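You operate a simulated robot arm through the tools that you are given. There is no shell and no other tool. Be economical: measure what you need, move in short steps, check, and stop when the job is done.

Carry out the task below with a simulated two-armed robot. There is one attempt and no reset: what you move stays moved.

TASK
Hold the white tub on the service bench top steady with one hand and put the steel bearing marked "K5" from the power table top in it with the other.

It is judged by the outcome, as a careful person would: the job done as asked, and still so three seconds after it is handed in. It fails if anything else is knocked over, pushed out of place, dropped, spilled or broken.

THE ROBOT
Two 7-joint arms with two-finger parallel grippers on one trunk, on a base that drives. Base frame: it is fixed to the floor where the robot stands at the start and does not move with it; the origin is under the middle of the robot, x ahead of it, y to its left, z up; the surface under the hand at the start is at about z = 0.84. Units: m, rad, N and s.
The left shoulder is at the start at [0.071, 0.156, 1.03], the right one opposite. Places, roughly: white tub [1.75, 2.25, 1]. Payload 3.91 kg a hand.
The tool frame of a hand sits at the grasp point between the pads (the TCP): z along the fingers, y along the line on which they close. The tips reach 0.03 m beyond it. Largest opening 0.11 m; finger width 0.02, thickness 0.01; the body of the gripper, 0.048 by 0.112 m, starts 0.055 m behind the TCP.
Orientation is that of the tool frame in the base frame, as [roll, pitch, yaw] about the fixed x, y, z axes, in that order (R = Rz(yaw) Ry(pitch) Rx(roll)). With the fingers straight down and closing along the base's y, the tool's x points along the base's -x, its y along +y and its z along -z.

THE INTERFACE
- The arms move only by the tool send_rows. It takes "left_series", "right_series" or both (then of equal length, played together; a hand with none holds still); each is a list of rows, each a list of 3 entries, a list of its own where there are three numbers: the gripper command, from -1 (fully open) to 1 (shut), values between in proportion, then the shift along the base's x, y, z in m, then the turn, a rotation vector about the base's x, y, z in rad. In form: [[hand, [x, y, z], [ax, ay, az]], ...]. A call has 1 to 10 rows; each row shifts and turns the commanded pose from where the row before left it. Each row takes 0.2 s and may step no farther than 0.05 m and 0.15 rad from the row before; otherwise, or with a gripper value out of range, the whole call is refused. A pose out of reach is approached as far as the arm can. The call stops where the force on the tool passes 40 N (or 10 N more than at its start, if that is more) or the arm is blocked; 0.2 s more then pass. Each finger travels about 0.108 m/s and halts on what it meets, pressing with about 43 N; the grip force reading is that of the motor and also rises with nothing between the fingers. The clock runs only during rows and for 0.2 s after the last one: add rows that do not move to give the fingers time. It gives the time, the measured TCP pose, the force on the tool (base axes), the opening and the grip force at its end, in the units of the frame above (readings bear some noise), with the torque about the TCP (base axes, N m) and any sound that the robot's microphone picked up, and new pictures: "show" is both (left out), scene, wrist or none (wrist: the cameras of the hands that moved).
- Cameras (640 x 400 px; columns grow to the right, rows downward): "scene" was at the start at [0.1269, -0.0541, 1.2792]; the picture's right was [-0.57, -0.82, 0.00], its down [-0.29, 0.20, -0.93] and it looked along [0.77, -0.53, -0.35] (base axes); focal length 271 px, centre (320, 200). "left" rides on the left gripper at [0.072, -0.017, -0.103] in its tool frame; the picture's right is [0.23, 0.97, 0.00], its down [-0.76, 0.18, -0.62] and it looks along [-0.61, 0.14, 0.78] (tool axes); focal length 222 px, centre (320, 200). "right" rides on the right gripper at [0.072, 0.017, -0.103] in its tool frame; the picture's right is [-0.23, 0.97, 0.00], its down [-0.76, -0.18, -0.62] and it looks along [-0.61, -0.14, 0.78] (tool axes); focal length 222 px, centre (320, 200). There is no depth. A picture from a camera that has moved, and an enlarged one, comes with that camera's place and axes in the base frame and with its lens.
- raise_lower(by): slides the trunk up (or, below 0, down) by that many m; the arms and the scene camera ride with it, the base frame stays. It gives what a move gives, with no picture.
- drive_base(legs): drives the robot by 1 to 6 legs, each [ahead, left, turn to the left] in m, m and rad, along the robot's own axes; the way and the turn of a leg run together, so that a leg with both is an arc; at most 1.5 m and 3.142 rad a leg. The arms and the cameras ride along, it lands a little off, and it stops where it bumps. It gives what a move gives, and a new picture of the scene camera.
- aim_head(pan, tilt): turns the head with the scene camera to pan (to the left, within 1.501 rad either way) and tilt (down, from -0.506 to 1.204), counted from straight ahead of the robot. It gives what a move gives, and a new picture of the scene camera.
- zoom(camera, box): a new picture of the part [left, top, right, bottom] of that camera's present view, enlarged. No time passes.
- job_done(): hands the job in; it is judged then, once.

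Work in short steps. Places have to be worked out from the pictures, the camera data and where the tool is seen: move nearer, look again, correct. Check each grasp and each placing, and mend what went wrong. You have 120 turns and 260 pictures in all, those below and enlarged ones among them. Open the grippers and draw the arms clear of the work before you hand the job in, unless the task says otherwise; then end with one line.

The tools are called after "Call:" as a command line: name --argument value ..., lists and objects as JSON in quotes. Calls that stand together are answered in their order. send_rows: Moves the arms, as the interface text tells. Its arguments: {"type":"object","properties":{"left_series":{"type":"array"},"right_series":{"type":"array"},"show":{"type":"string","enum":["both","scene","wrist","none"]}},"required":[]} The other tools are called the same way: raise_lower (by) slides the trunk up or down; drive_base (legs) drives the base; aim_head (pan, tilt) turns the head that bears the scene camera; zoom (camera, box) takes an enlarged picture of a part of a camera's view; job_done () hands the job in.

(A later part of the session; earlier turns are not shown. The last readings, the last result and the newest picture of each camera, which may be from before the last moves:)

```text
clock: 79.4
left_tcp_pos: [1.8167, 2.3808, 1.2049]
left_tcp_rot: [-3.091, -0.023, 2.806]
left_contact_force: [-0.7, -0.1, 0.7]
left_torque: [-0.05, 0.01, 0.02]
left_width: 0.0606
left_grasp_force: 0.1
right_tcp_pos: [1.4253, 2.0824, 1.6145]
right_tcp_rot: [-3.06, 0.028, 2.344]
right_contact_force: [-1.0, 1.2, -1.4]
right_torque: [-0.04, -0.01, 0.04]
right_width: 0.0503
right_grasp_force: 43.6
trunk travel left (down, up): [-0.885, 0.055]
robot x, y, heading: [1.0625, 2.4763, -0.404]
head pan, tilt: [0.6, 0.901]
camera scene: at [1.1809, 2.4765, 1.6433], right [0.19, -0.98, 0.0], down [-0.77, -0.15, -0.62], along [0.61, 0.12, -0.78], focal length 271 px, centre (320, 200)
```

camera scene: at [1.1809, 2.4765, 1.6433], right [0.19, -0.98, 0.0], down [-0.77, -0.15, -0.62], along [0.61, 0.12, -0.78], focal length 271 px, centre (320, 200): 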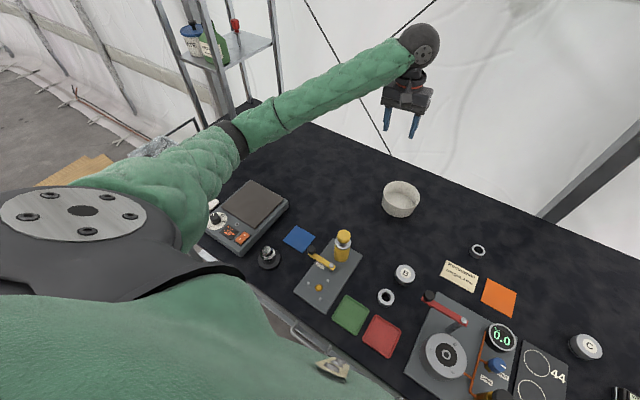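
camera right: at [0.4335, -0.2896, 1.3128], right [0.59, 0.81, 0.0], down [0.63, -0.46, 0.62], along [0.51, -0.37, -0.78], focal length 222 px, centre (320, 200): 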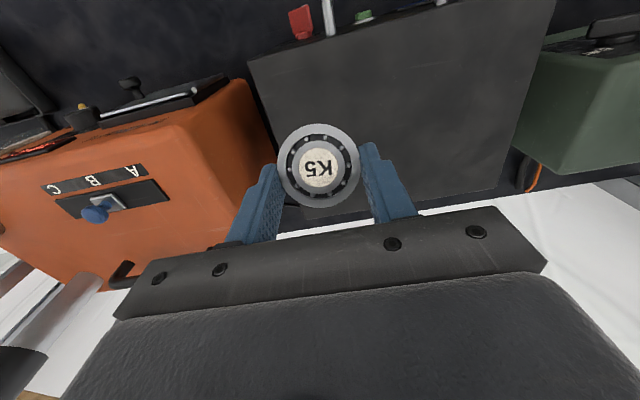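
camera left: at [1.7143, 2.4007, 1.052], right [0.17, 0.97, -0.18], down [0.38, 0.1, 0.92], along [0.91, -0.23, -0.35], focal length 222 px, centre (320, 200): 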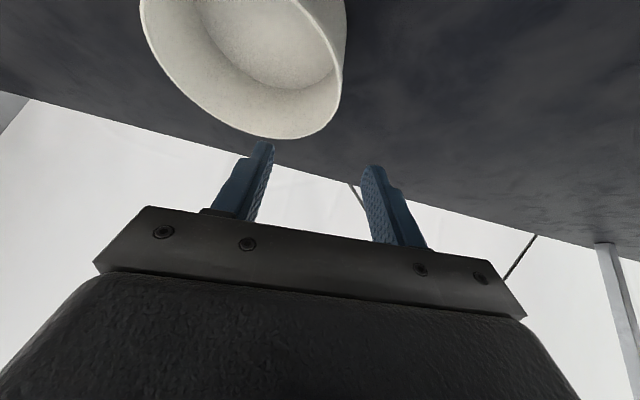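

That lifted the elbow greatly. I go on leaning forward 0.4 rad while descending to z≈1.1.

Call:
send_rows --left_series '[[-0.1, [0.002, -0.003, -0.03], [0.052, 0.125, 0]], [-0.1, [0.002, -0.003, -0.03], [0.052, 0.125, 0]], [-0.1, [0.001, -0.003, -0.03], [0.052, 0.125, 0]], [-0.1, [0, 0, -0.02], [0, 0, 0]], [-0.1, [0, 0, 0], [0, 0, 0]]]'

```text
clock: 80.6
left_tcp_pos: [1.8248, 2.3686, 1.0912]
left_tcp_rot: [-3.116, -0.429, 2.809]
left_contact_force: [-0.1, 0.6, 0.9]
left_torque: [-0.06, 0.0, -0.01]
left_width: 0.0604
left_grasp_force: 0.0
right_tcp_pos: [1.4275, 2.0776, 1.6138]
right_tcp_rot: [-3.063, 0.024, 2.344]
right_contact_force: [-0.6, 0.3, -0.7]
right_torque: [0.02, -0.02, 0.01]
right_width: 0.0504
right_grasp_force: 44.1
trunk travel left (down, up): [-0.885, 0.055]
robot x, y, heading: [1.0641, 2.4735, -0.408]
head pan, tilt: [0.6, 0.901]
camera scene: at [1.184, 2.4707, 1.6429], right [0.19, -0.98, 0.0], down [-0.77, -0.15, -0.62], along [0.61, 0.12, -0.78], focal length 271 px, centre (320, 200)
camera left: at [1.7989, 2.3617, 1.2163], right [0.11, 0.99, 0.07], down [0.96, -0.13, 0.25], along [0.25, 0.04, -0.97], focal length 222 px, centre (320, 200)
```

scene: 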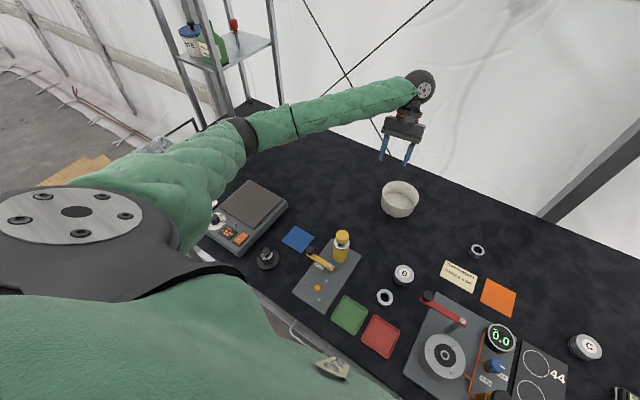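
left: 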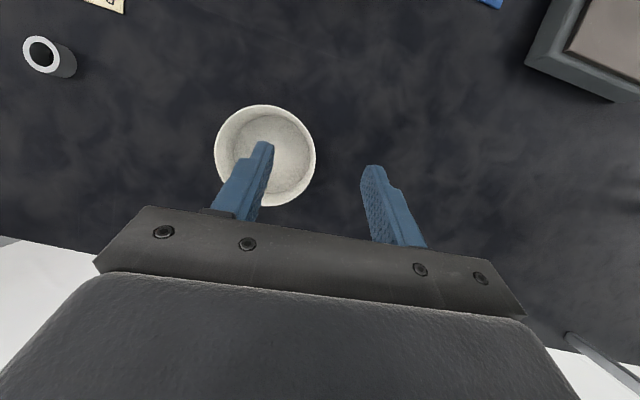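

The left camera now sees the tub straight on: rim centre ≈(1.804, 2.316). Elbow is well clear. I descend with the fingers straddling the left wall.

Call:
send_rows --left_series '[[-0.1, [0.001, 0, -0.04], [-0.065, 0.027, 0]], [-0.1, [0.001, 0, -0.04], [0, 0, 0]], [-0.1, [0.001, 0, -0.035], [0, 0, 0]], [-0.1, [0, 0, 0], [0, 0, 0]]]'

```text
clock: 81.6
left_tcp_pos: [1.8286, 2.369, 0.9759]
left_tcp_rot: [-3.04, -0.434, 2.779]
left_contact_force: [0.2, 0.9, -0.8]
left_torque: [-0.01, 0.03, 0.01]
left_width: 0.0605
left_grasp_force: 0.1
right_tcp_pos: [1.4306, 2.0764, 1.6128]
right_tcp_rot: [-3.061, 0.024, 2.343]
right_contact_force: [0.5, -0.1, -2.7]
right_torque: [-0.03, -0.04, 0.0]
right_width: 0.0504
right_grasp_force: 43.3
trunk travel left (down, up): [-0.885, 0.055]
robot x, y, heading: [1.0647, 2.4769, -0.408]
head pan, tilt: [0.6, 0.901]
camera scene: at [1.185, 2.4696, 1.6428], right [0.19, -0.98, 0.0], down [-0.77, -0.15, -0.62], along [0.61, 0.12, -0.78], focal length 271 px, centre (320, 200)
camera left: at [1.8055, 2.3693, 1.1013], right [0.11, 0.99, 0.01], down [0.97, -0.11, 0.23], along [0.23, -0.02, -0.97], focal length 222 px, centre (320, 200)
```

scene: 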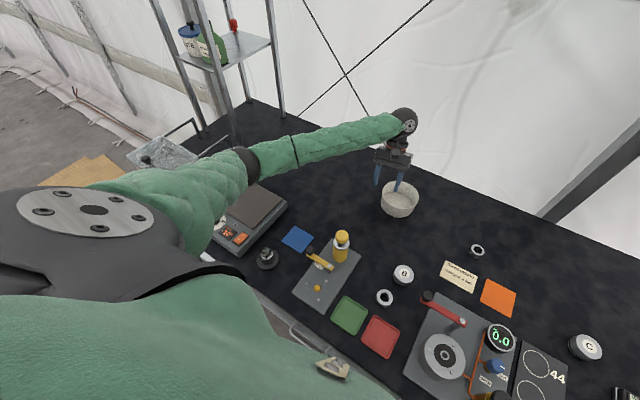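
left: 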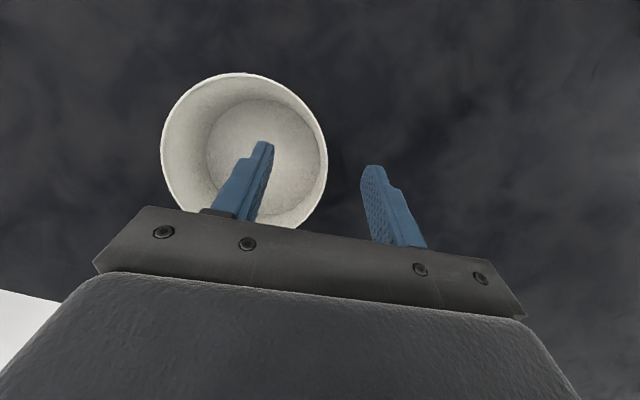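

Wall lies between the fingers, about 4 mm off centre. I correct, lower 2 cm and look.

Call:
send_rows --left_series '[[-0.1, [0.0013, 0.004, 0], [0, 0, 0]], [-0.1, [0, 0, -0.02], [0, 0, 0]], [-0.1, [0, 0, 0], [0, 0, 0]]]' --show "wrist"

```text
clock: 82.4
left_tcp_pos: [1.8294, 2.3721, 0.958]
left_tcp_rot: [-3.04, -0.433, 2.778]
left_contact_force: [0.2, -0.2, 0.9]
left_torque: [0.02, -0.01, -0.01]
left_width: 0.0605
left_grasp_force: 0.1
right_tcp_pos: [1.4295, 2.0751, 1.6128]
right_tcp_rot: [-3.061, 0.024, 2.344]
right_contact_force: [-0.3, 0.4, -2.5]
right_torque: [-0.02, 0.01, -0.03]
right_width: 0.0505
right_grasp_force: 42.8
trunk travel left (down, up): [-0.885, 0.055]
robot x, y, heading: [1.0651, 2.4722, -0.409]
head pan, tilt: [0.6, 0.901]
camera left: at [1.807, 2.373, 1.0819], right [0.11, 0.99, 0.01], down [0.97, -0.11, 0.23], along [0.23, -0.02, -0.97], focal length 222 px, centre (320, 200)
```

left: 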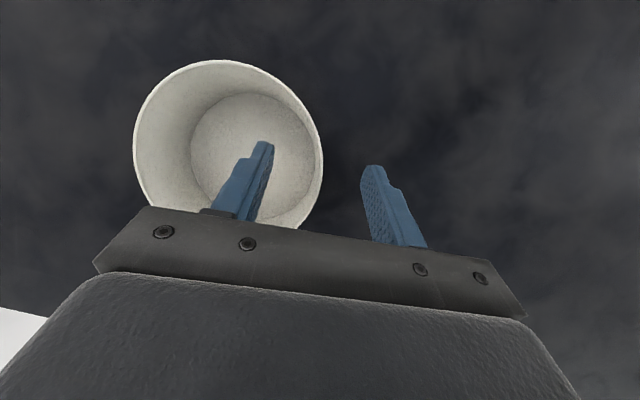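

Wall now centred between the fingers. I close gently.

Call:
send_rows --left_series '[[0.2, [0, 0, 0], [0, 0, 0]], [0.5, [0, 0, 0], [0, 0, 0]], [0.8, [0, 0, 0], [0, 0, 0]], [1, [0, 0, 0], [0, 0, 0]], [1, [0, 0, 0], [0, 0, 0]], [1, [0, 0, 0], [0, 0, 0]]]'

```text
clock: 83.8
left_tcp_pos: [1.8295, 2.3728, 0.9568]
left_tcp_rot: [-3.04, -0.436, 2.777]
left_contact_force: [0.9, -0.1, -0.1]
left_torque: [0.03, 0.01, 0.01]
left_width: 0.0042
left_grasp_force: 43.4
right_tcp_pos: [1.4306, 2.0753, 1.6137]
right_tcp_rot: [-3.06, 0.023, 2.343]
right_contact_force: [0.0, 0.2, -1.5]
right_torque: [0.01, 0.03, 0.01]
right_width: 0.0502
right_grasp_force: 42.9
trunk travel left (down, up): [-0.885, 0.055]
robot x, y, heading: [1.0634, 2.4728, -0.405]
head pan, tilt: [0.6, 0.901]
camera scene: at [1.1854, 2.4693, 1.6427], right [0.19, -0.98, 0.0], down [-0.77, -0.15, -0.62], along [0.61, 0.12, -0.78], focal length 271 px, centre (320, 200)
camera left: at [1.8071, 2.373, 1.0817], right [0.11, 0.99, 0.01], down [0.97, -0.11, 0.23], along [0.23, -0.02, -0.97], focal length 222 px, centre (320, 200)
```

scene: 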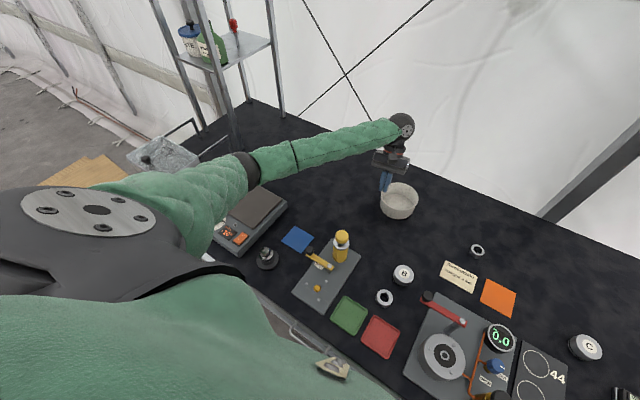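
left: 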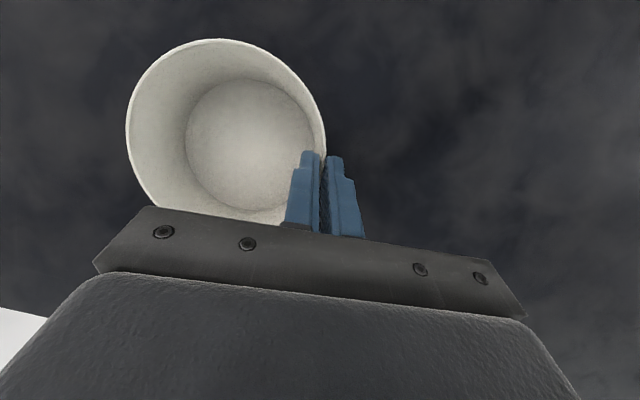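

Pinched (width 4 mm, 43 N). I check from the scene camera whether the tub still sits flat.

Call:
aim_head --pan 0.15 --tilt 0.75

Call:
zoom --camera "scene" --box '[250, 80, 410, 180]'

```text
clock: 84.7
left_tcp_pos: [1.8306, 2.3726, 0.9562]
left_tcp_rot: [-3.038, -0.433, 2.777]
left_contact_force: [-0.2, -0.1, -0.4]
left_torque: [0.0, -0.03, 0.02]
left_width: 0.0039
left_grasp_force: 42.1
right_tcp_pos: [1.4301, 2.0747, 1.6136]
right_tcp_rot: [-3.061, 0.025, 2.346]
right_contact_force: [0.3, 0.1, -1.7]
right_torque: [-0.01, 0.0, -0.01]
right_width: 0.0505
right_grasp_force: 43.0
trunk travel left (down, up): [-0.885, 0.055]
robot x, y, heading: [1.0631, 2.4753, -0.403]
head pan, tilt: [0.15, 0.75]
camera scene: at [1.1914, 2.4339, 1.6546], right [-0.25, -0.97, 0.0], down [-0.66, 0.17, -0.73], along [0.71, -0.19, -0.68], focal length 271 px, centre (320, 200)
```

scene: 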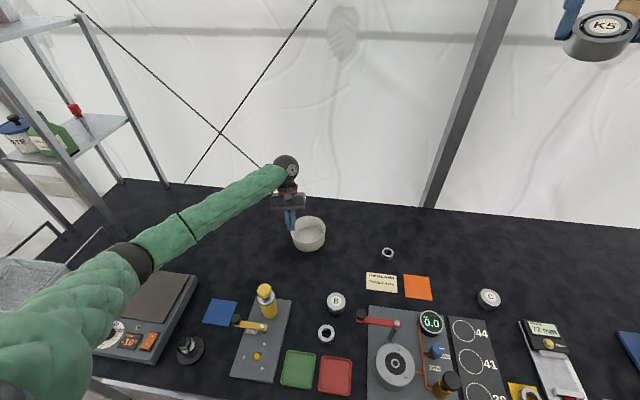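

```text
4.00 times, centred on (330, 130) of scene
camera zoom: at [1.1914, 2.4339, 1.6546], right [-0.25, -0.97, 0.0], down [-0.66, 0.17, -0.73], along [0.71, -0.19, -0.68], focal length 1084 px, centre (280, 480)
```

zoom: 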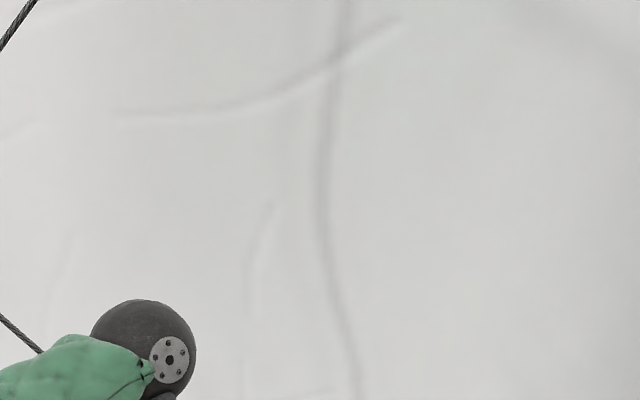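

Call:
zoom --camera "scene" --box '[240, 165, 370, 260]'

```text
4.21 times, centred on (305, 212) of scene
camera zoom: at [1.1914, 2.4339, 1.6546], right [-0.25, -0.97, 0.0], down [-0.66, 0.17, -0.73], along [0.71, -0.19, -0.68], focal length 1141 px, centre (383, 147)
```

zoom: 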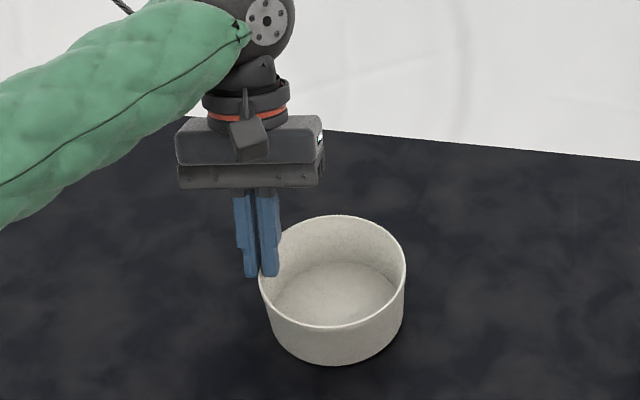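

The tub sits flat and is held. To leave more room for the right hand I loosen the grip, lean the left hand 0.15 rad further forward, and close again.

Call:
send_rows --left_series '[[0.3, [0, 0, 0], [0, 0, 0]], [0.3, [0, 0, 0], [0, 0, 0]], [0.3, [0, 0, 0], [0.026, 0.07, 0]], [0.3, [0, 0, 0], [0.026, 0.07, 0]], [0.3, [0, 0, 0], [0, 0, 0]], [0.6, [0, 0, 0], [0, 0, 0]], [1, [0, 0, 0], [0, 0, 0]], [1, [0, 0, 0], [0, 0, 0]]]'

```text
clock: 86.5
left_tcp_pos: [1.8301, 2.3735, 0.9564]
left_tcp_rot: [-3.038, -0.582, 2.776]
left_contact_force: [-0.1, 0.4, 1.1]
left_torque: [0.07, 0.0, 0.0]
left_width: 0.0036
left_grasp_force: 42.9
right_tcp_pos: [1.4305, 2.0755, 1.613]
right_tcp_rot: [-3.061, 0.024, 2.344]
right_contact_force: [-0.6, -0.1, -2.4]
right_torque: [-0.01, 0.02, 0.01]
right_width: 0.0506
right_grasp_force: 43.5
trunk travel left (down, up): [-0.885, 0.055]
robot x, y, heading: [1.0672, 2.4754, -0.403]
head pan, tilt: [0.15, 0.75]
camera scene: at [1.1913, 2.4339, 1.6547], right [-0.25, -0.97, 0.0], down [-0.66, 0.17, -0.73], along [0.71, -0.19, -0.68], focal length 271 px, centre (320, 200)
camera left: at [1.8247, 2.3664, 1.084], right [0.12, 0.99, 0.04], down [0.99, -0.12, 0.08], along [0.09, 0.03, -1.0], focal length 222 px, centre (320, 200)
```

scene: 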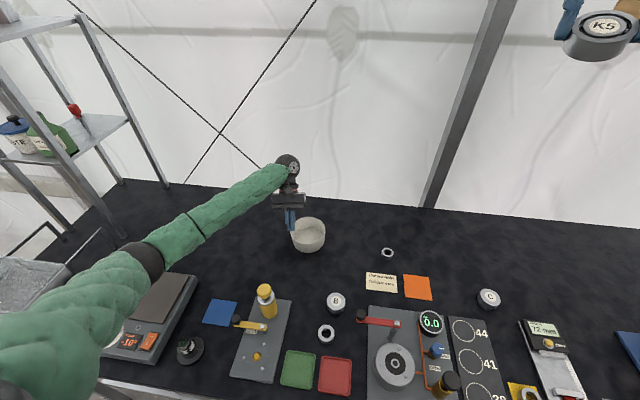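
left: 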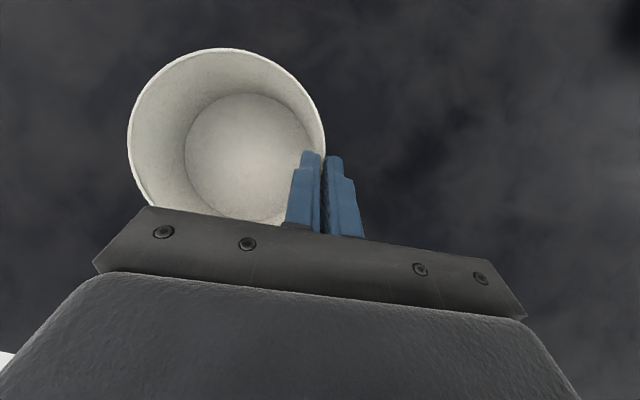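

Now the left lean is 0.58 and the tub is pinched at centre ≈(1.795, 2.319). I bring the right hand over at height, yawing it +1.18 rad so that its body and camera stay clear of the left hand.

Call:
send_rows --right_series '[[1, [0.035, 0.024, -0.02], [0.036, -0.02, 0.14]], [1, [0.035, 0.024, -0.02], [0.037, -0.021, 0.14]], [1, [0.035, 0.024, -0.02], [0, 0, 0.148]], [1, [0.035, 0.024, -0.02], [0, 0, 0.148]], [1, [0.035, 0.024, -0.02], [0, 0, 0.148]], [1, [0.035, 0.024, -0.02], [0, 0, 0.148]], [1, [0.035, 0.024, -0.02], [0, 0, 0.148]], [1, [0.035, 0.024, -0.02], [0, 0, 0.148]], [1, [0, 0, 0], [0, 0, 0]]]'

```text
clock: 88.5
left_tcp_pos: [1.8289, 2.3728, 0.957]
left_tcp_rot: [-3.039, -0.583, 2.776]
left_contact_force: [0.3, 1.0, 3.6]
left_torque: [0.07, 0.08, -0.03]
left_width: 0.0033
left_grasp_force: 42.8
right_tcp_pos: [1.6526, 2.1824, 1.518]
right_tcp_rot: [3.14, 0.013, -2.919]
right_contact_force: [-0.4, 0.4, -2.2]
right_torque: [0.0, 0.03, -0.01]
right_width: 0.0504
right_grasp_force: 43.0
right hand out of reach, approached as far as the arm can: row 6, 7, 8
trunk travel left (down, up): [-0.885, 0.055]
robot x, y, heading: [1.0659, 2.4776, -0.406]
head pan, tilt: [0.15, 0.75]
camera scene: at [1.1907, 2.4339, 1.6545], right [-0.25, -0.97, 0.0], down [-0.66, 0.17, -0.73], along [0.71, -0.19, -0.68], focal length 271 px, centre (320, 200)
camera right: at [1.5765, 2.1815, 1.6199], right [0.01, 1.0, 0.0], down [0.78, -0.01, 0.63], along [0.63, 0.0, -0.78], focal length 222 px, centre (320, 200)
```

scene: 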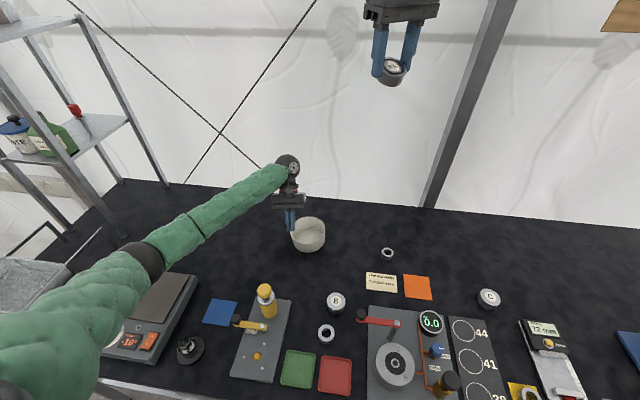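
right: 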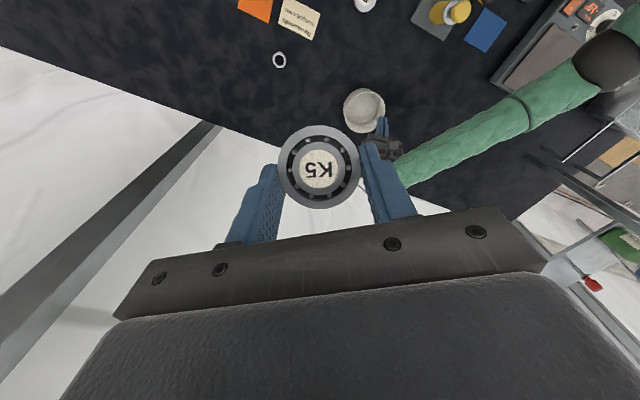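

I lower the right hand first (reach improves), then move over the tub.

Call:
send_rows --right_series '[[1, [0, 0, -0.045], [0, 0, 0]], [1, [0, 0, -0.045], [0, 0, 0]], [1, [0, 0, -0.045], [0, 0, 0.05]], [1, [0, 0, -0.045], [0, 0, 0.05]], [1, [0.01, 0.01, -0.045], [0, 0, 0.05]], [1, [0.02, 0.02, -0.03], [0, 0, 0]], [1, [0.02, 0.02, -0.02], [0, 0, 0]], [1, [0.02, 0.02, 0], [0, 0, 0]], [1, [0.02, 0.02, 0], [0, 0, 0]], [1, [0, 0, 0], [0, 0, 0]]]'

```text
clock: 90.7
left_tcp_pos: [1.8299, 2.3717, 0.957]
left_tcp_rot: [-3.039, -0.582, 2.774]
left_contact_force: [-0.1, 0.1, -0.2]
left_torque: [0.05, 0.02, -0.03]
left_width: 0.0032
left_grasp_force: 42.4
right_tcp_pos: [1.6444, 2.167, 1.2739]
right_tcp_rot: [3.14, 0.012, -2.735]
right_contact_force: [0.2, 0.8, -2.3]
right_torque: [-0.02, -0.04, -0.01]
right_width: 0.0507
right_grasp_force: 42.8
right hand out of reach, approached as far as the arm can: row 5, 6, 7, 8, 9
trunk travel left (down, up): [-0.885, 0.055]
robot x, y, heading: [1.0656, 2.4767, -0.405]
head pan, tilt: [0.15, 0.75]
camera scene: at [1.1916, 2.4337, 1.6546], right [-0.25, -0.97, 0.0], down [-0.66, 0.17, -0.73], along [0.71, -0.19, -0.68], focal length 271 px, centre (320, 200)
camera right: at [1.5708, 2.1509, 1.3764], right [-0.18, 0.98, 0.01], down [0.76, 0.13, 0.63], along [0.62, 0.12, -0.77], focal length 222 px, centre (320, 200)
```

scene: 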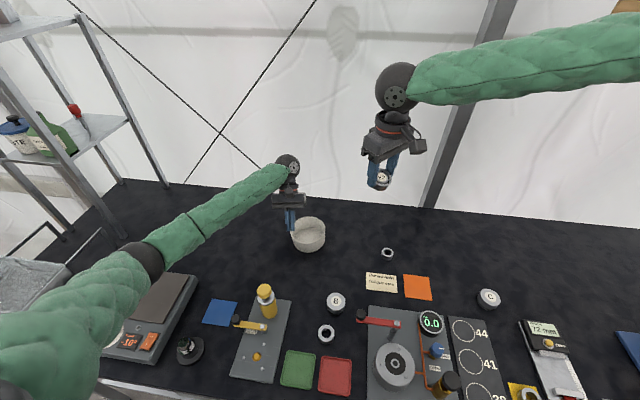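
right: 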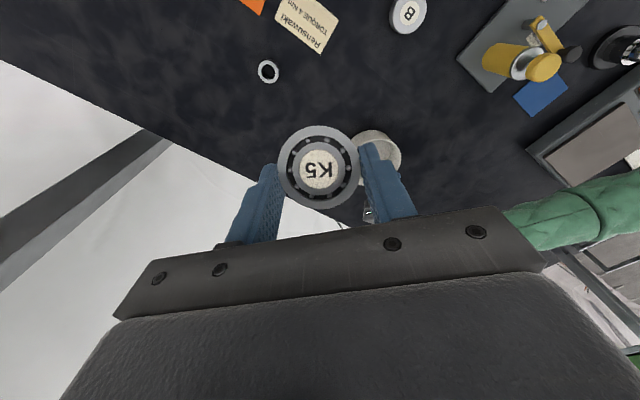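

The right arm hits a joint limit with this yaw. The left hand's forward lean leaves room for a smaller yaw, so I turn back about 0.56 rad and then move over.

Call:
send_rows --right_series '[[1, [0, 0, 0], [0, 0, -0.14]], [1, [0, 0, 0], [0, 0, -0.14]], [1, [0, 0, 0], [0, 0, -0.14]], [1, [0, 0, 0], [0, 0, -0.14]], [1, [0.02, 0.02, 0], [0, 0, 0]], [1, [0.02, 0.02, 0], [0, 0, 0]], [1, [0.02, 0.02, 0], [0, 0, 0]], [1, [0.02, 0.02, 0], [0, 0, 0]], [1, [0, 0, 0], [0, 0, 0]]]'

```text
clock: 92.7
left_tcp_pos: [1.8293, 2.3723, 0.9574]
left_tcp_rot: [-3.038, -0.582, 2.777]
left_contact_force: [-0.8, -0.3, 0.1]
left_torque: [0.02, 0.0, 0.02]
left_width: 0.0031
left_grasp_force: 42.9
right_tcp_pos: [1.6494, 2.1667, 1.2849]
right_tcp_rot: [3.139, 0.013, 2.989]
right_contact_force: [-0.1, 0.0, -2.5]
right_torque: [0.02, -0.02, 0.0]
right_width: 0.0507
right_grasp_force: 43.2
right hand out of reach, approached as far as the arm can: row 5, 6, 7, 8
trunk travel left (down, up): [-0.885, 0.055]
robot x, y, heading: [1.0632, 2.4704, -0.406]
head pan, tilt: [0.15, 0.75]
camera scene: at [1.1916, 2.4337, 1.6546], right [-0.25, -0.97, 0.0], down [-0.66, 0.17, -0.73], along [0.71, -0.19, -0.68], focal length 271 px, centre (320, 200)
camera right: at [1.5788, 2.1927, 1.3878], right [0.37, 0.93, 0.01], down [0.72, -0.29, 0.63], along [0.59, -0.23, -0.78], focal length 222 px, centre (320, 200)
```

scene: 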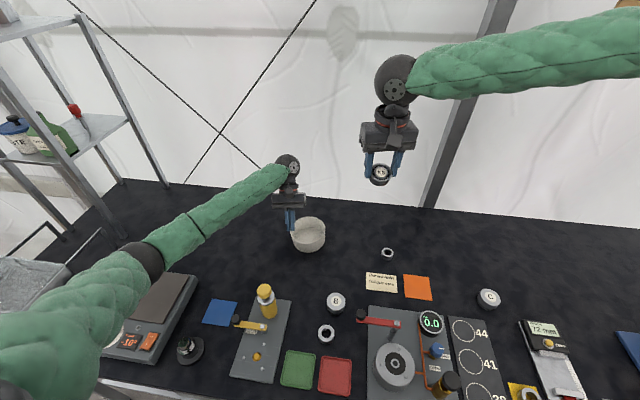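
right: 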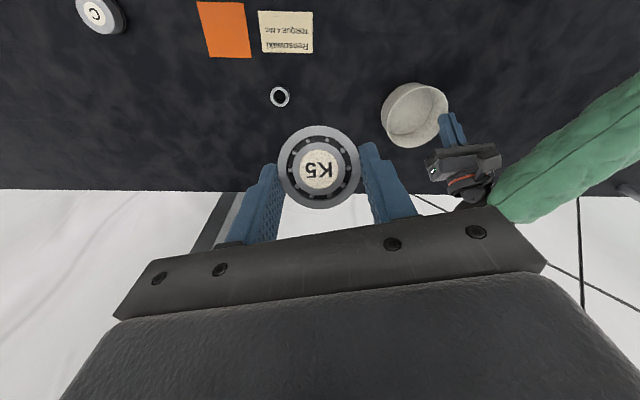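

I try lowering at this spot to bring the arm into a more comfortable region.

Call:
send_rows --right_series '[[1, [0, 0, -0.04], [0, 0, 0]], [1, [0, 0, -0.04], [0, 0, 0]], [1, [0, 0, -0.04], [0, 0, 0]], [1, [0, 0, -0.04], [0, 0, 0]], [1, [0.025, -0.01, 0], [0, 0, 0]], [1, [0.025, -0.01, 0], [0, 0, 0]], [1, [0.01, 0.024, 0], [0, 0, 0]], [1, [0.01, 0.024, 0], [0, 0, 0]], [1, [0, 0, 0], [0, 0, 0]]]' --show "scene"

```text
clock: 94.7
left_tcp_pos: [1.8294, 2.3719, 0.9569]
left_tcp_rot: [-3.038, -0.583, 2.776]
left_contact_force: [-0.1, -0.2, 1.4]
left_torque: [0.05, -0.03, -0.05]
left_width: 0.0031
left_grasp_force: 43.2
right_tcp_pos: [1.6435, 2.1137, 1.1837]
right_tcp_rot: [3.138, 0.013, 2.989]
right_contact_force: [-0.7, 0.0, -3.0]
right_torque: [-0.03, 0.0, -0.01]
right_width: 0.0507
right_grasp_force: 42.9
right hand out of reach, approached as far as the arm can: row 1, 2, 3, 4, 5, 6, 7, 8
trunk travel left (down, up): [-0.885, 0.055]
robot x, y, heading: [1.0649, 2.4781, -0.407]
head pan, tilt: [0.15, 0.75]
camera scene: at [1.1915, 2.4334, 1.6546], right [-0.25, -0.97, 0.0], down [-0.66, 0.17, -0.73], along [0.71, -0.19, -0.68], focal length 271 px, centre (320, 200)
```

scene: 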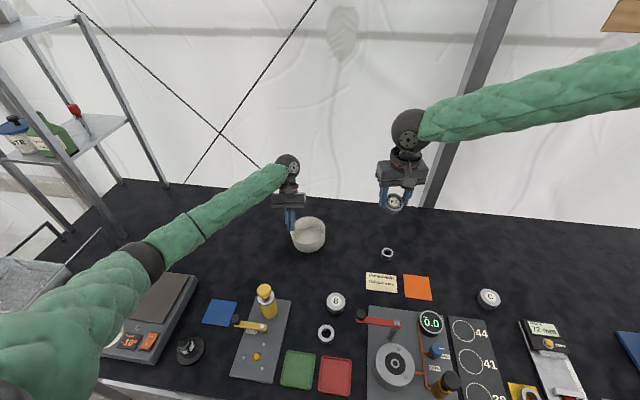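

The yaw seems to load the wrist. I turn it back toward the yaw that worked for the pick and try moving left again.

Call:
send_rows --right_series '[[1, [0, 0, 0], [0, 0, -0.15]], [1, [0, 0, 0], [0, 0, -0.15]], [1, [0, 0, 0], [0, 0, -0.15]], [1, [0, 0, 0], [0, 0, -0.1]], [1, [0.012, 0.028, 0], [0, 0, 0]], [1, [0.012, 0.028, 0], [0, 0, 0]], [1, [0.012, 0.028, 0], [0, 0, 0]], [1, [0.012, 0.028, 0], [0, 0, 0]], [1, [0, 0, 0], [0, 0, 0]]]' --show "scene"

```text
clock: 96.7
left_tcp_pos: [1.8293, 2.3721, 0.9582]
left_tcp_rot: [-3.039, -0.583, 2.775]
left_contact_force: [-0.5, 0.8, 1.4]
left_torque: [0.04, 0.04, -0.01]
left_width: 0.0034
left_grasp_force: 43.4
right_tcp_pos: [1.6285, 2.1539, 1.2244]
right_tcp_rot: [3.138, 0.012, 2.44]
right_contact_force: [0.4, -0.4, -2.6]
right_torque: [0.04, 0.0, 0.01]
right_width: 0.0505
right_grasp_force: 43.2
right hand out of reach, approached as far as the arm can: row 5, 6, 7, 8
trunk travel left (down, up): [-0.885, 0.055]
robot x, y, heading: [1.0657, 2.4787, -0.41]
head pan, tilt: [0.15, 0.75]
camera scene: at [1.1915, 2.4336, 1.6547], right [-0.25, -0.97, 0.0], down [-0.66, 0.17, -0.73], along [0.71, -0.19, -0.68], focal length 271 px, centre (320, 200)
```

scene: 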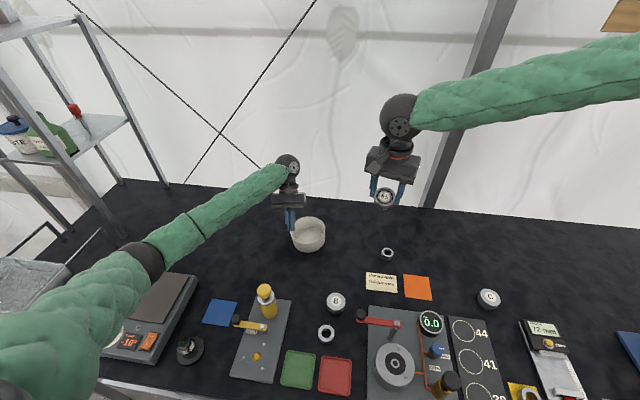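

The right arm is poorly placed: trunk too high and tub too far to its left. I release the tub, lift the left hand, draw the right back, then shift the base left and lower the trunk, so that the tub lies in front of the right arm.

Call:
send_rows --left_series '[[0.2, [0, 0, 0], [0, 0, 0]], [-0.1, [0, 0, 0], [0, 0, 0]], [-0.1, [0, 0, 0.02], [0, 0, 0]], [-0.1, [0, 0, 0.045], [0, 0, 0]], [-0.1, [0, 0, 0.045], [0, 0, 0]], [-0.1, [0, 0, 0.045], [0, 0, 0]], [-0.1, [-0.01, 0.005, 0.045], [0, 0, 0]], [-0.1, [-0.01, 0.005, 0.045], [0, 0, 0]], [-0.1, [-0.01, 0.005, 0.045], [0, 0, 0]], [-0.1, [0, 0, 0], [0, 0, 0]]]' --right_series '[[1, [0, 0, 0], [0, 0, 0]], [1, [0, 0, 0], [0, 0, 0]], [1, [-0.014, 0.004, 0.03], [0, 0, 0]], [1, [-0.016, -0.01, 0.03], [0, 0, 0]], [1, [-0.02, -0.01, 0.03], [0, 0, 0]], [1, [-0.02, -0.01, 0.03], [0, 0, 0]], [1, [-0.02, -0.01, 0.03], [0, 0, 0]], [1, [-0.02, -0.01, 0.03], [0, 0, 0]], [1, [-0.02, -0.01, 0.03], [0, 0, 0]], [1, [0, 0, 0], [0, 0, 0]]]' --show "scene"

```text
clock: 98.9
left_tcp_pos: [1.8015, 2.3857, 1.2461]
left_tcp_rot: [-3.038, -0.584, 2.775]
left_contact_force: [0.7, -0.2, -0.7]
left_torque: [-0.01, -0.01, 0.01]
left_width: 0.0606
left_grasp_force: 0.0
right_tcp_pos: [1.5006, 2.0978, 1.4328]
right_tcp_rot: [3.14, 0.011, 2.439]
right_contact_force: [0.3, 0.1, -1.6]
right_torque: [0.01, -0.01, -0.02]
right_width: 0.0505
right_grasp_force: 43.2
trunk travel left (down, up): [-0.885, 0.055]
robot x, y, heading: [1.0611, 2.4767, -0.409]
head pan, tilt: [0.15, 0.75]
camera scene: at [1.1931, 2.4337, 1.6544], right [-0.25, -0.97, 0.0], down [-0.66, 0.17, -0.73], along [0.71, -0.19, -0.68], focal length 271 px, centre (320, 200)
```

scene: 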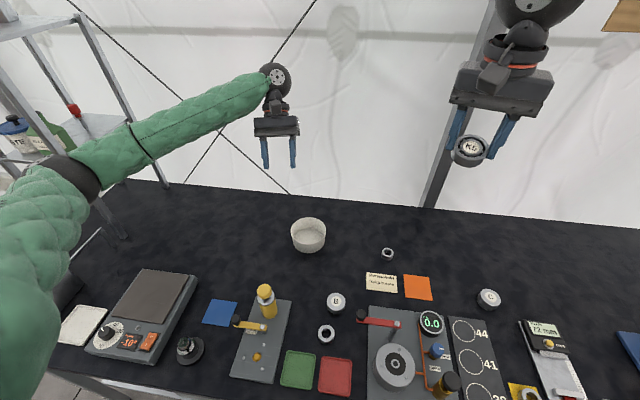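

Tub undisturbed. Drive left 0.24 m, then lower the trunk 0.2.

Call:
drive_base --legs '[[0, 0.24, 0]]'

Call:
raise_lower --by -0.2

Call:
aim_head --pan 0.1 --tilt 0.75

```text
clock: 100.6
left_tcp_pos: [1.8961, 2.6087, 1.2485]
left_tcp_rot: [-3.038, -0.584, 2.776]
left_contact_force: [0.1, 0.3, 0.0]
left_torque: [-0.04, 0.01, 0.02]
left_width: 0.0605
left_grasp_force: 0.1
right_tcp_pos: [1.595, 2.3204, 1.4333]
right_tcp_rot: [3.139, 0.012, 2.44]
right_contact_force: [0.1, 0.4, -1.5]
right_torque: [0.02, -0.01, 0.04]
right_width: 0.0505
right_grasp_force: 42.9
trunk travel left (down, up): [-0.885, 0.055]
robot x, y, heading: [1.1588, 2.698, -0.404]
head pan, tilt: [0.15, 0.75]
camera scene: at [1.287, 2.6553, 1.6546], right [-0.25, -0.97, 0.0], down [-0.66, 0.17, -0.73], along [0.71, -0.19, -0.68], focal length 271 px, centre (320, 200)
```

scene: 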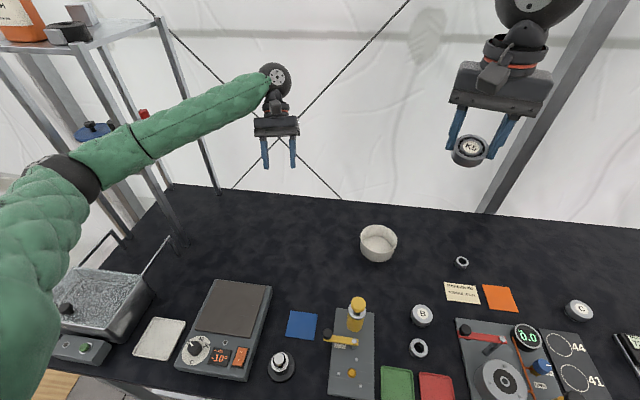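

```text
clock: 102.8
left_tcp_pos: [1.8962, 2.6091, 1.048]
left_tcp_rot: [-3.039, -0.585, 2.776]
left_contact_force: [0.7, 0.9, -0.5]
left_torque: [-0.01, 0.0, -0.03]
left_width: 0.0603
left_grasp_force: 0.1
right_tcp_pos: [1.5951, 2.3193, 1.2339]
right_tcp_rot: [3.139, 0.012, 2.439]
right_contact_force: [0.1, -0.1, -1.7]
right_torque: [-0.01, 0.02, 0.0]
right_width: 0.0506
right_grasp_force: 42.7
trunk travel left (down, up): [-0.685, 0.255]
robot x, y, heading: [1.1594, 2.696, -0.411]
head pan, tilt: [0.15, 0.75]
```

```text
clock: 103.4
left_tcp_pos: [1.8971, 2.6098, 1.0468]
left_tcp_rot: [-3.039, -0.582, 2.773]
left_contact_force: [-0.1, -0.3, 0.3]
left_torque: [0.01, -0.01, -0.02]
left_width: 0.0605
left_grasp_force: 0.1
right_tcp_pos: [1.5965, 2.3201, 1.2338]
right_tcp_rot: [3.141, 0.013, 2.438]
right_contact_force: [0.3, -0.3, -1.5]
right_torque: [0.04, 0.03, -0.03]
right_width: 0.0506
right_grasp_force: 43.3
trunk travel left (down, up): [-0.685, 0.255]
robot x, y, heading: [1.1613, 2.6993, -0.404]
head pan, tilt: [0.099, 0.75]
camera scene: at [1.286, 2.6523, 1.4546], right [-0.3, -0.95, 0.0], down [-0.65, 0.21, -0.73], along [0.7, -0.22, -0.68], focal length 271 px, centre (320, 200)
```

scene: 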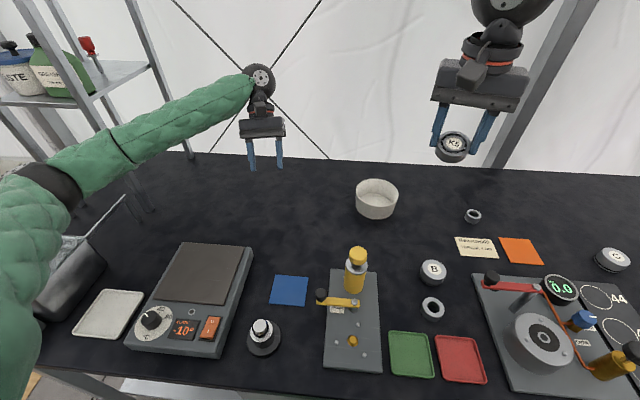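

Before gripping again I test that the right hand can reach above the tub from here.

Call:
send_rows --right_series '[[1, [0.038, -0.001, -0.024], [0, 0, 0]], [1, [0.038, -0.001, -0.024], [0, 0, 0]], [1, [0.038, -0.001, -0.024], [0, 0, 0]], [1, [0.038, -0.001, -0.024], [0, 0, 0]], [1, [0.037, -0.001, -0.024], [0, 0, 0]], [1, [0, 0, 0], [0, 0, 0]]]'

```text
clock: 104.8
left_tcp_pos: [1.8944, 2.6102, 1.0482]
left_tcp_rot: [-3.039, -0.581, 2.774]
left_contact_force: [0.1, -0.3, 0.4]
left_torque: [0.01, -0.03, -0.01]
left_width: 0.0604
left_grasp_force: 0.1
right_tcp_pos: [1.7824, 2.3161, 1.1137]
right_tcp_rot: [3.14, 0.014, 2.437]
right_contact_force: [0.0, -0.1, -1.4]
right_torque: [-0.03, 0.01, -0.01]
right_width: 0.0506
right_grasp_force: 43.2
trunk travel left (down, up): [-0.685, 0.255]
robot x, y, heading: [1.1586, 2.7001, -0.406]
head pan, tilt: [0.099, 0.75]
camera scene: at [1.2846, 2.6534, 1.4549], right [-0.3, -0.95, 0.0], down [-0.65, 0.21, -0.73], along [0.7, -0.22, -0.68], focal length 271 px, centre (320, 200)
camera right: at [1.7372, 2.3755, 1.2159], right [0.8, 0.6, 0.01], down [0.46, -0.62, 0.63], along [0.38, -0.51, -0.77], focal length 222 px, centre (320, 200)
```

scene: 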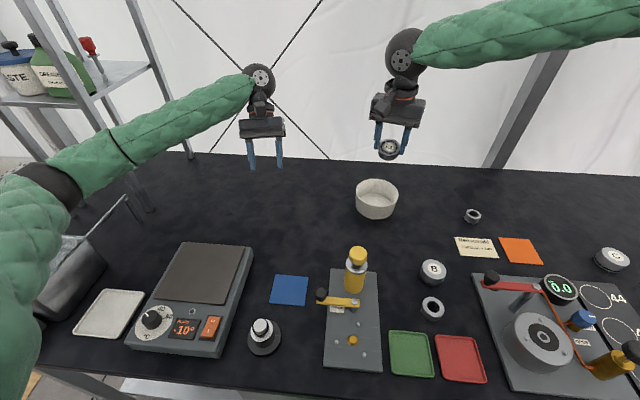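
right: 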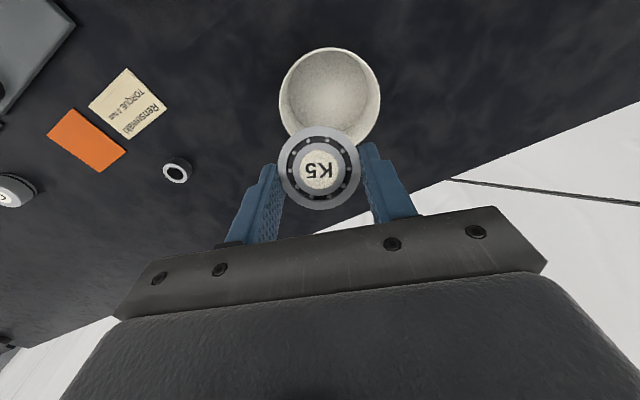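

Right reach is now comfortable; tub centre re-measured at (1.788, 2.326). I draw the right hand back and bring the left over the left wall again.

Call:
send_rows --right_series '[[1, [-0.038, -0.01, 0.025], [0, 0, 0.05]], [1, [-0.038, -0.01, 0.025], [0, 0, 0.05]], [1, [-0.038, -0.01, 0.025], [0, 0, 0.05]], [1, [-0.036, -0.01, 0.02], [0, 0, 0.05]], [1, [0, 0, 0], [0, 0, 0]], [1, [0, 0, 0], [0, 0, 0]], [1, [0, 0, 0], [0, 0, 0]], [1, [0, 0, 0], [0, 0, 0]], [1, [0, 0, 0], [0, 0, 0]]]' --left_series '[[-0.1, [0, 0, 0.015], [0, 0, 0]], [-0.1, [0, 0, 0.015], [0, 0, 0]], [-0.1, [-0.0125, -0.039, 0], [0, 0, 0]], [-0.1, [-0.0125, -0.039, 0], [0, 0, 0]], [-0.1, [-0.0125, -0.039, 0], [0, 0, 0]], [-0.1, [-0.0125, -0.039, 0], [0, 0, 0]], [-0.1, [-0.0125, -0.039, 0], [0, 0, 0]], [-0.1, [-0.0125, -0.039, 0], [0, 0, 0]], [-0.1, [0, 0, 0], [0, 0, 0]]]'

```text
clock: 106.8
left_tcp_pos: [1.8203, 2.3765, 1.077]
left_tcp_rot: [-3.039, -0.582, 2.775]
left_contact_force: [-0.2, 0.2, -0.4]
left_torque: [-0.02, 0.02, -0.01]
left_width: 0.0604
left_grasp_force: 0.0
right_tcp_pos: [1.6336, 2.2763, 1.2075]
right_tcp_rot: [3.14, 0.014, 2.64]
right_contact_force: [-0.3, 0.6, -1.8]
right_torque: [-0.01, -0.02, 0.01]
right_width: 0.0507
right_grasp_force: 41.8
trunk travel left (down, up): [-0.685, 0.255]
robot x, y, heading: [1.1594, 2.6957, -0.406]
head pan, tilt: [0.099, 0.75]
camera scene: at [1.2858, 2.6535, 1.4547], right [-0.3, -0.95, 0.0], down [-0.65, 0.21, -0.73], along [0.7, -0.22, -0.68], focal length 271 px, centre (320, 200)
camera right: at [1.5769, 2.3244, 1.3107], right [0.67, 0.74, 0.0], down [0.57, -0.52, 0.63], along [0.47, -0.42, -0.77], focal length 222 px, centre (320, 200)
camera left: at [1.8156, 2.3702, 1.205], right [0.12, 0.99, 0.04], down [0.99, -0.12, 0.08], along [0.09, 0.03, -1.0], focal length 222 px, centre (320, 200)
```

scene: 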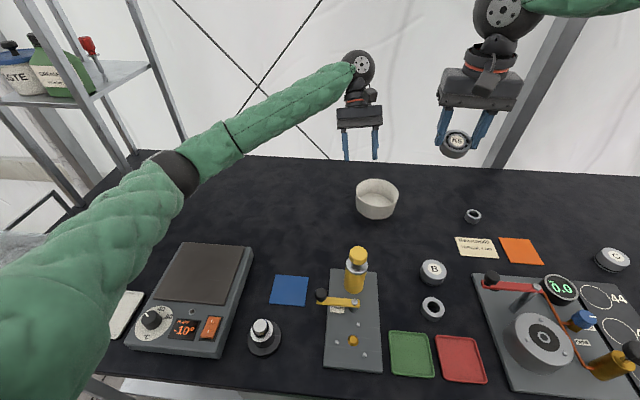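
right: 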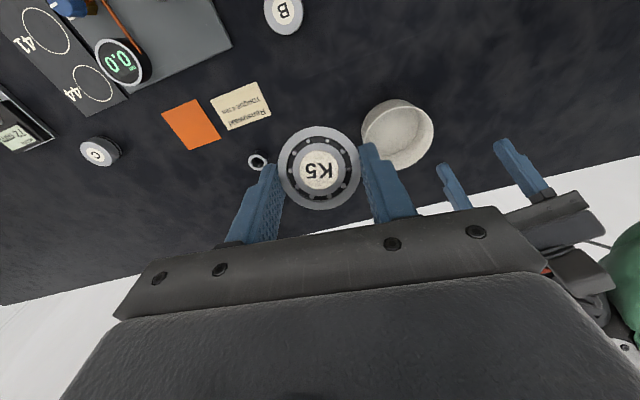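
left: 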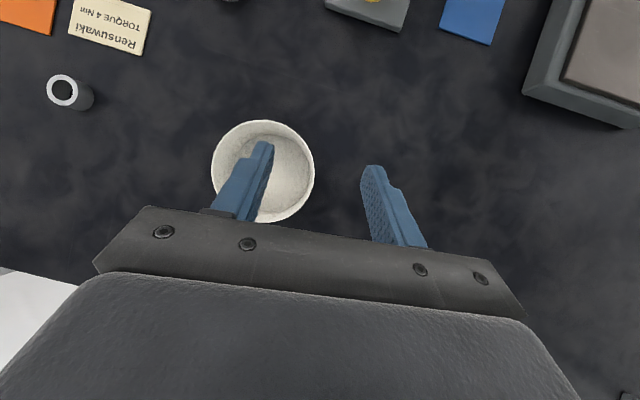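

The left camera places the tub slightly differently (1.798, 2.318); I adjust by a few mm, descend to just at the rim, and check.

Call:
send_rows --left_series '[[-0.1, [0.003, -0.003, -0.035], [0, 0, 0]], [-0.1, [0.003, -0.003, -0.035], [0, 0, 0]], [-0.1, [0, 0, -0.025], [0, 0, 0]], [-0.1, [0, 0, 0], [0, 0, 0]]]' --show "both"

```text
clock: 107.8
left_tcp_pos: [1.8278, 2.3689, 0.9826]
left_tcp_rot: [-3.038, -0.584, 2.775]
left_contact_force: [-0.1, 0.1, -0.1]
left_torque: [-0.01, -0.01, 0.03]
left_width: 0.0606
left_grasp_force: 0.0
right_tcp_pos: [1.6342, 2.2742, 1.2077]
right_tcp_rot: [3.14, 0.013, 2.64]
right_contact_force: [-0.2, 0.4, -2.1]
right_torque: [0.02, 0.01, 0.02]
right_width: 0.0505
right_grasp_force: 42.9
trunk travel left (down, up): [-0.685, 0.255]
robot x, y, heading: [1.1613, 2.7013, -0.407]
head pan, tilt: [0.099, 0.75]
camera scene: at [1.286, 2.6522, 1.4547], right [-0.3, -0.95, 0.0], down [-0.65, 0.21, -0.73], along [0.7, -0.22, -0.68], focal length 271 px, centre (320, 200)
camera left: at [1.8223, 2.3625, 1.1088], right [0.12, 0.99, 0.04], down [0.99, -0.12, 0.08], along [0.09, 0.03, -1.0], focal length 222 px, centre (320, 200)
```

scene: 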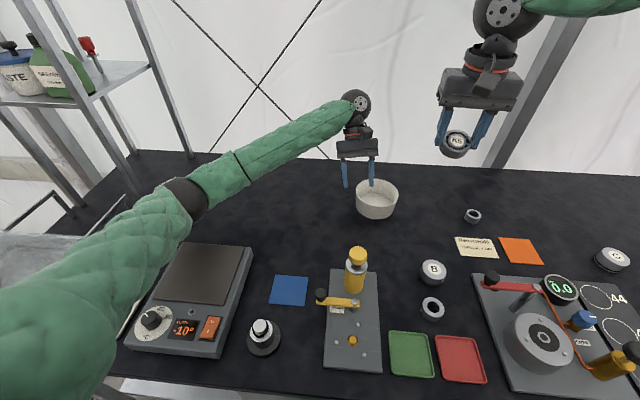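
left: 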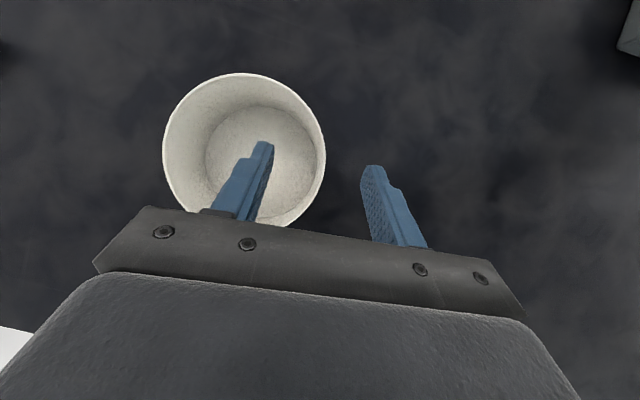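

Same view as before the earlier good grip; apply the same 4 mm correction, lower, and close.

Call:
send_rows --left_series '[[-0.1, [0.0014, 0.0037, 0], [0, 0, 0]], [-0.1, [0, 0, -0.025], [0, 0, 0]], [-0.1, [0, 0, 0], [0, 0, 0]], [0.2, [0, 0, 0], [0, 0, 0]], [0.5, [0, 0, 0], [0, 0, 0]], [0.8, [0, 0, 0], [0, 0, 0]], [1, [0, 0, 0], [0, 0, 0]], [1, [0, 0, 0], [0, 0, 0]]]'

Call:
zoom --camera "scene" --box '[310, 110, 440, 235]'

```text
clock: 109.6
left_tcp_pos: [1.8285, 2.372, 0.9569]
left_tcp_rot: [-3.038, -0.583, 2.775]
left_contact_force: [0.0, 0.3, -0.2]
left_torque: [0.05, -0.03, 0.0]
left_width: 0.003
left_grasp_force: 43.1
right_tcp_pos: [1.6333, 2.275, 1.2078]
right_tcp_rot: [3.141, 0.012, 2.638]
right_contact_force: [-0.4, 0.4, -1.8]
right_torque: [-0.04, 0.01, 0.01]
right_width: 0.0503
right_grasp_force: 42.7
trunk travel left (down, up): [-0.685, 0.255]
robot x, y, heading: [1.1635, 2.6975, -0.403]
head pan, tilt: [0.099, 0.75]
camera scene: at [1.2861, 2.652, 1.4546], right [-0.3, -0.95, 0.0], down [-0.65, 0.21, -0.73], along [0.7, -0.22, -0.68], focal length 271 px, centre (320, 200)
camera left: at [1.8238, 2.3658, 1.0839], right [0.12, 0.99, 0.04], down [0.99, -0.12, 0.08], along [0.09, 0.03, -1.0], focal length 222 px, centre (320, 200)
```

scene: 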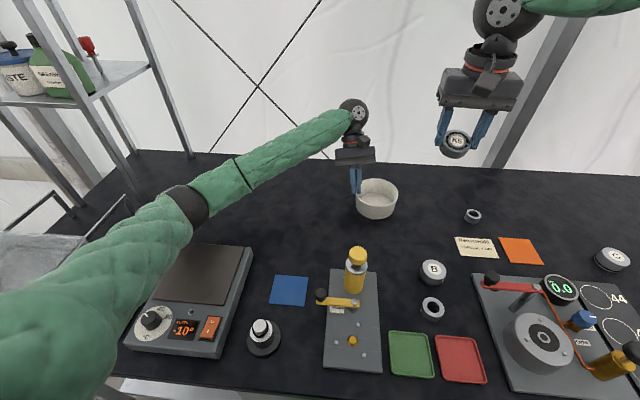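
left: 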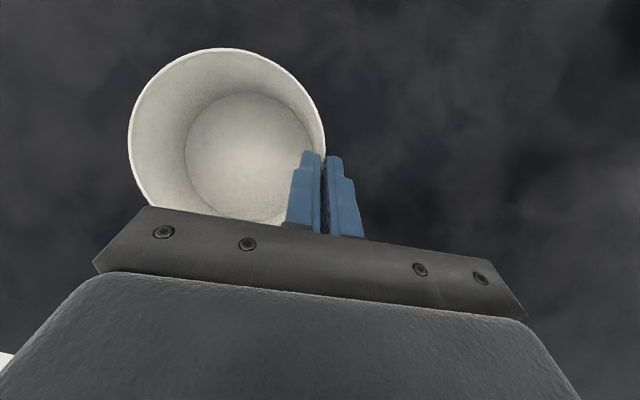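

```text
3.20 times, centred on (375, 172) of scene
camera zoom: at [1.2861, 2.652, 1.4546], right [-0.3, -0.95, 0.0], down [-0.65, 0.21, -0.73], along [0.7, -0.22, -0.68], focal length 867 px, centre (144, 288)
```

zoom: 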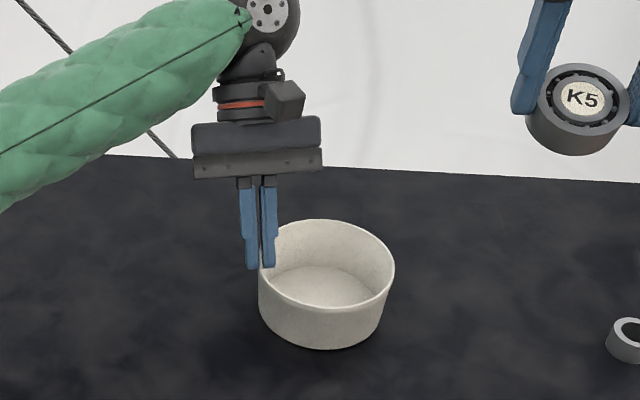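

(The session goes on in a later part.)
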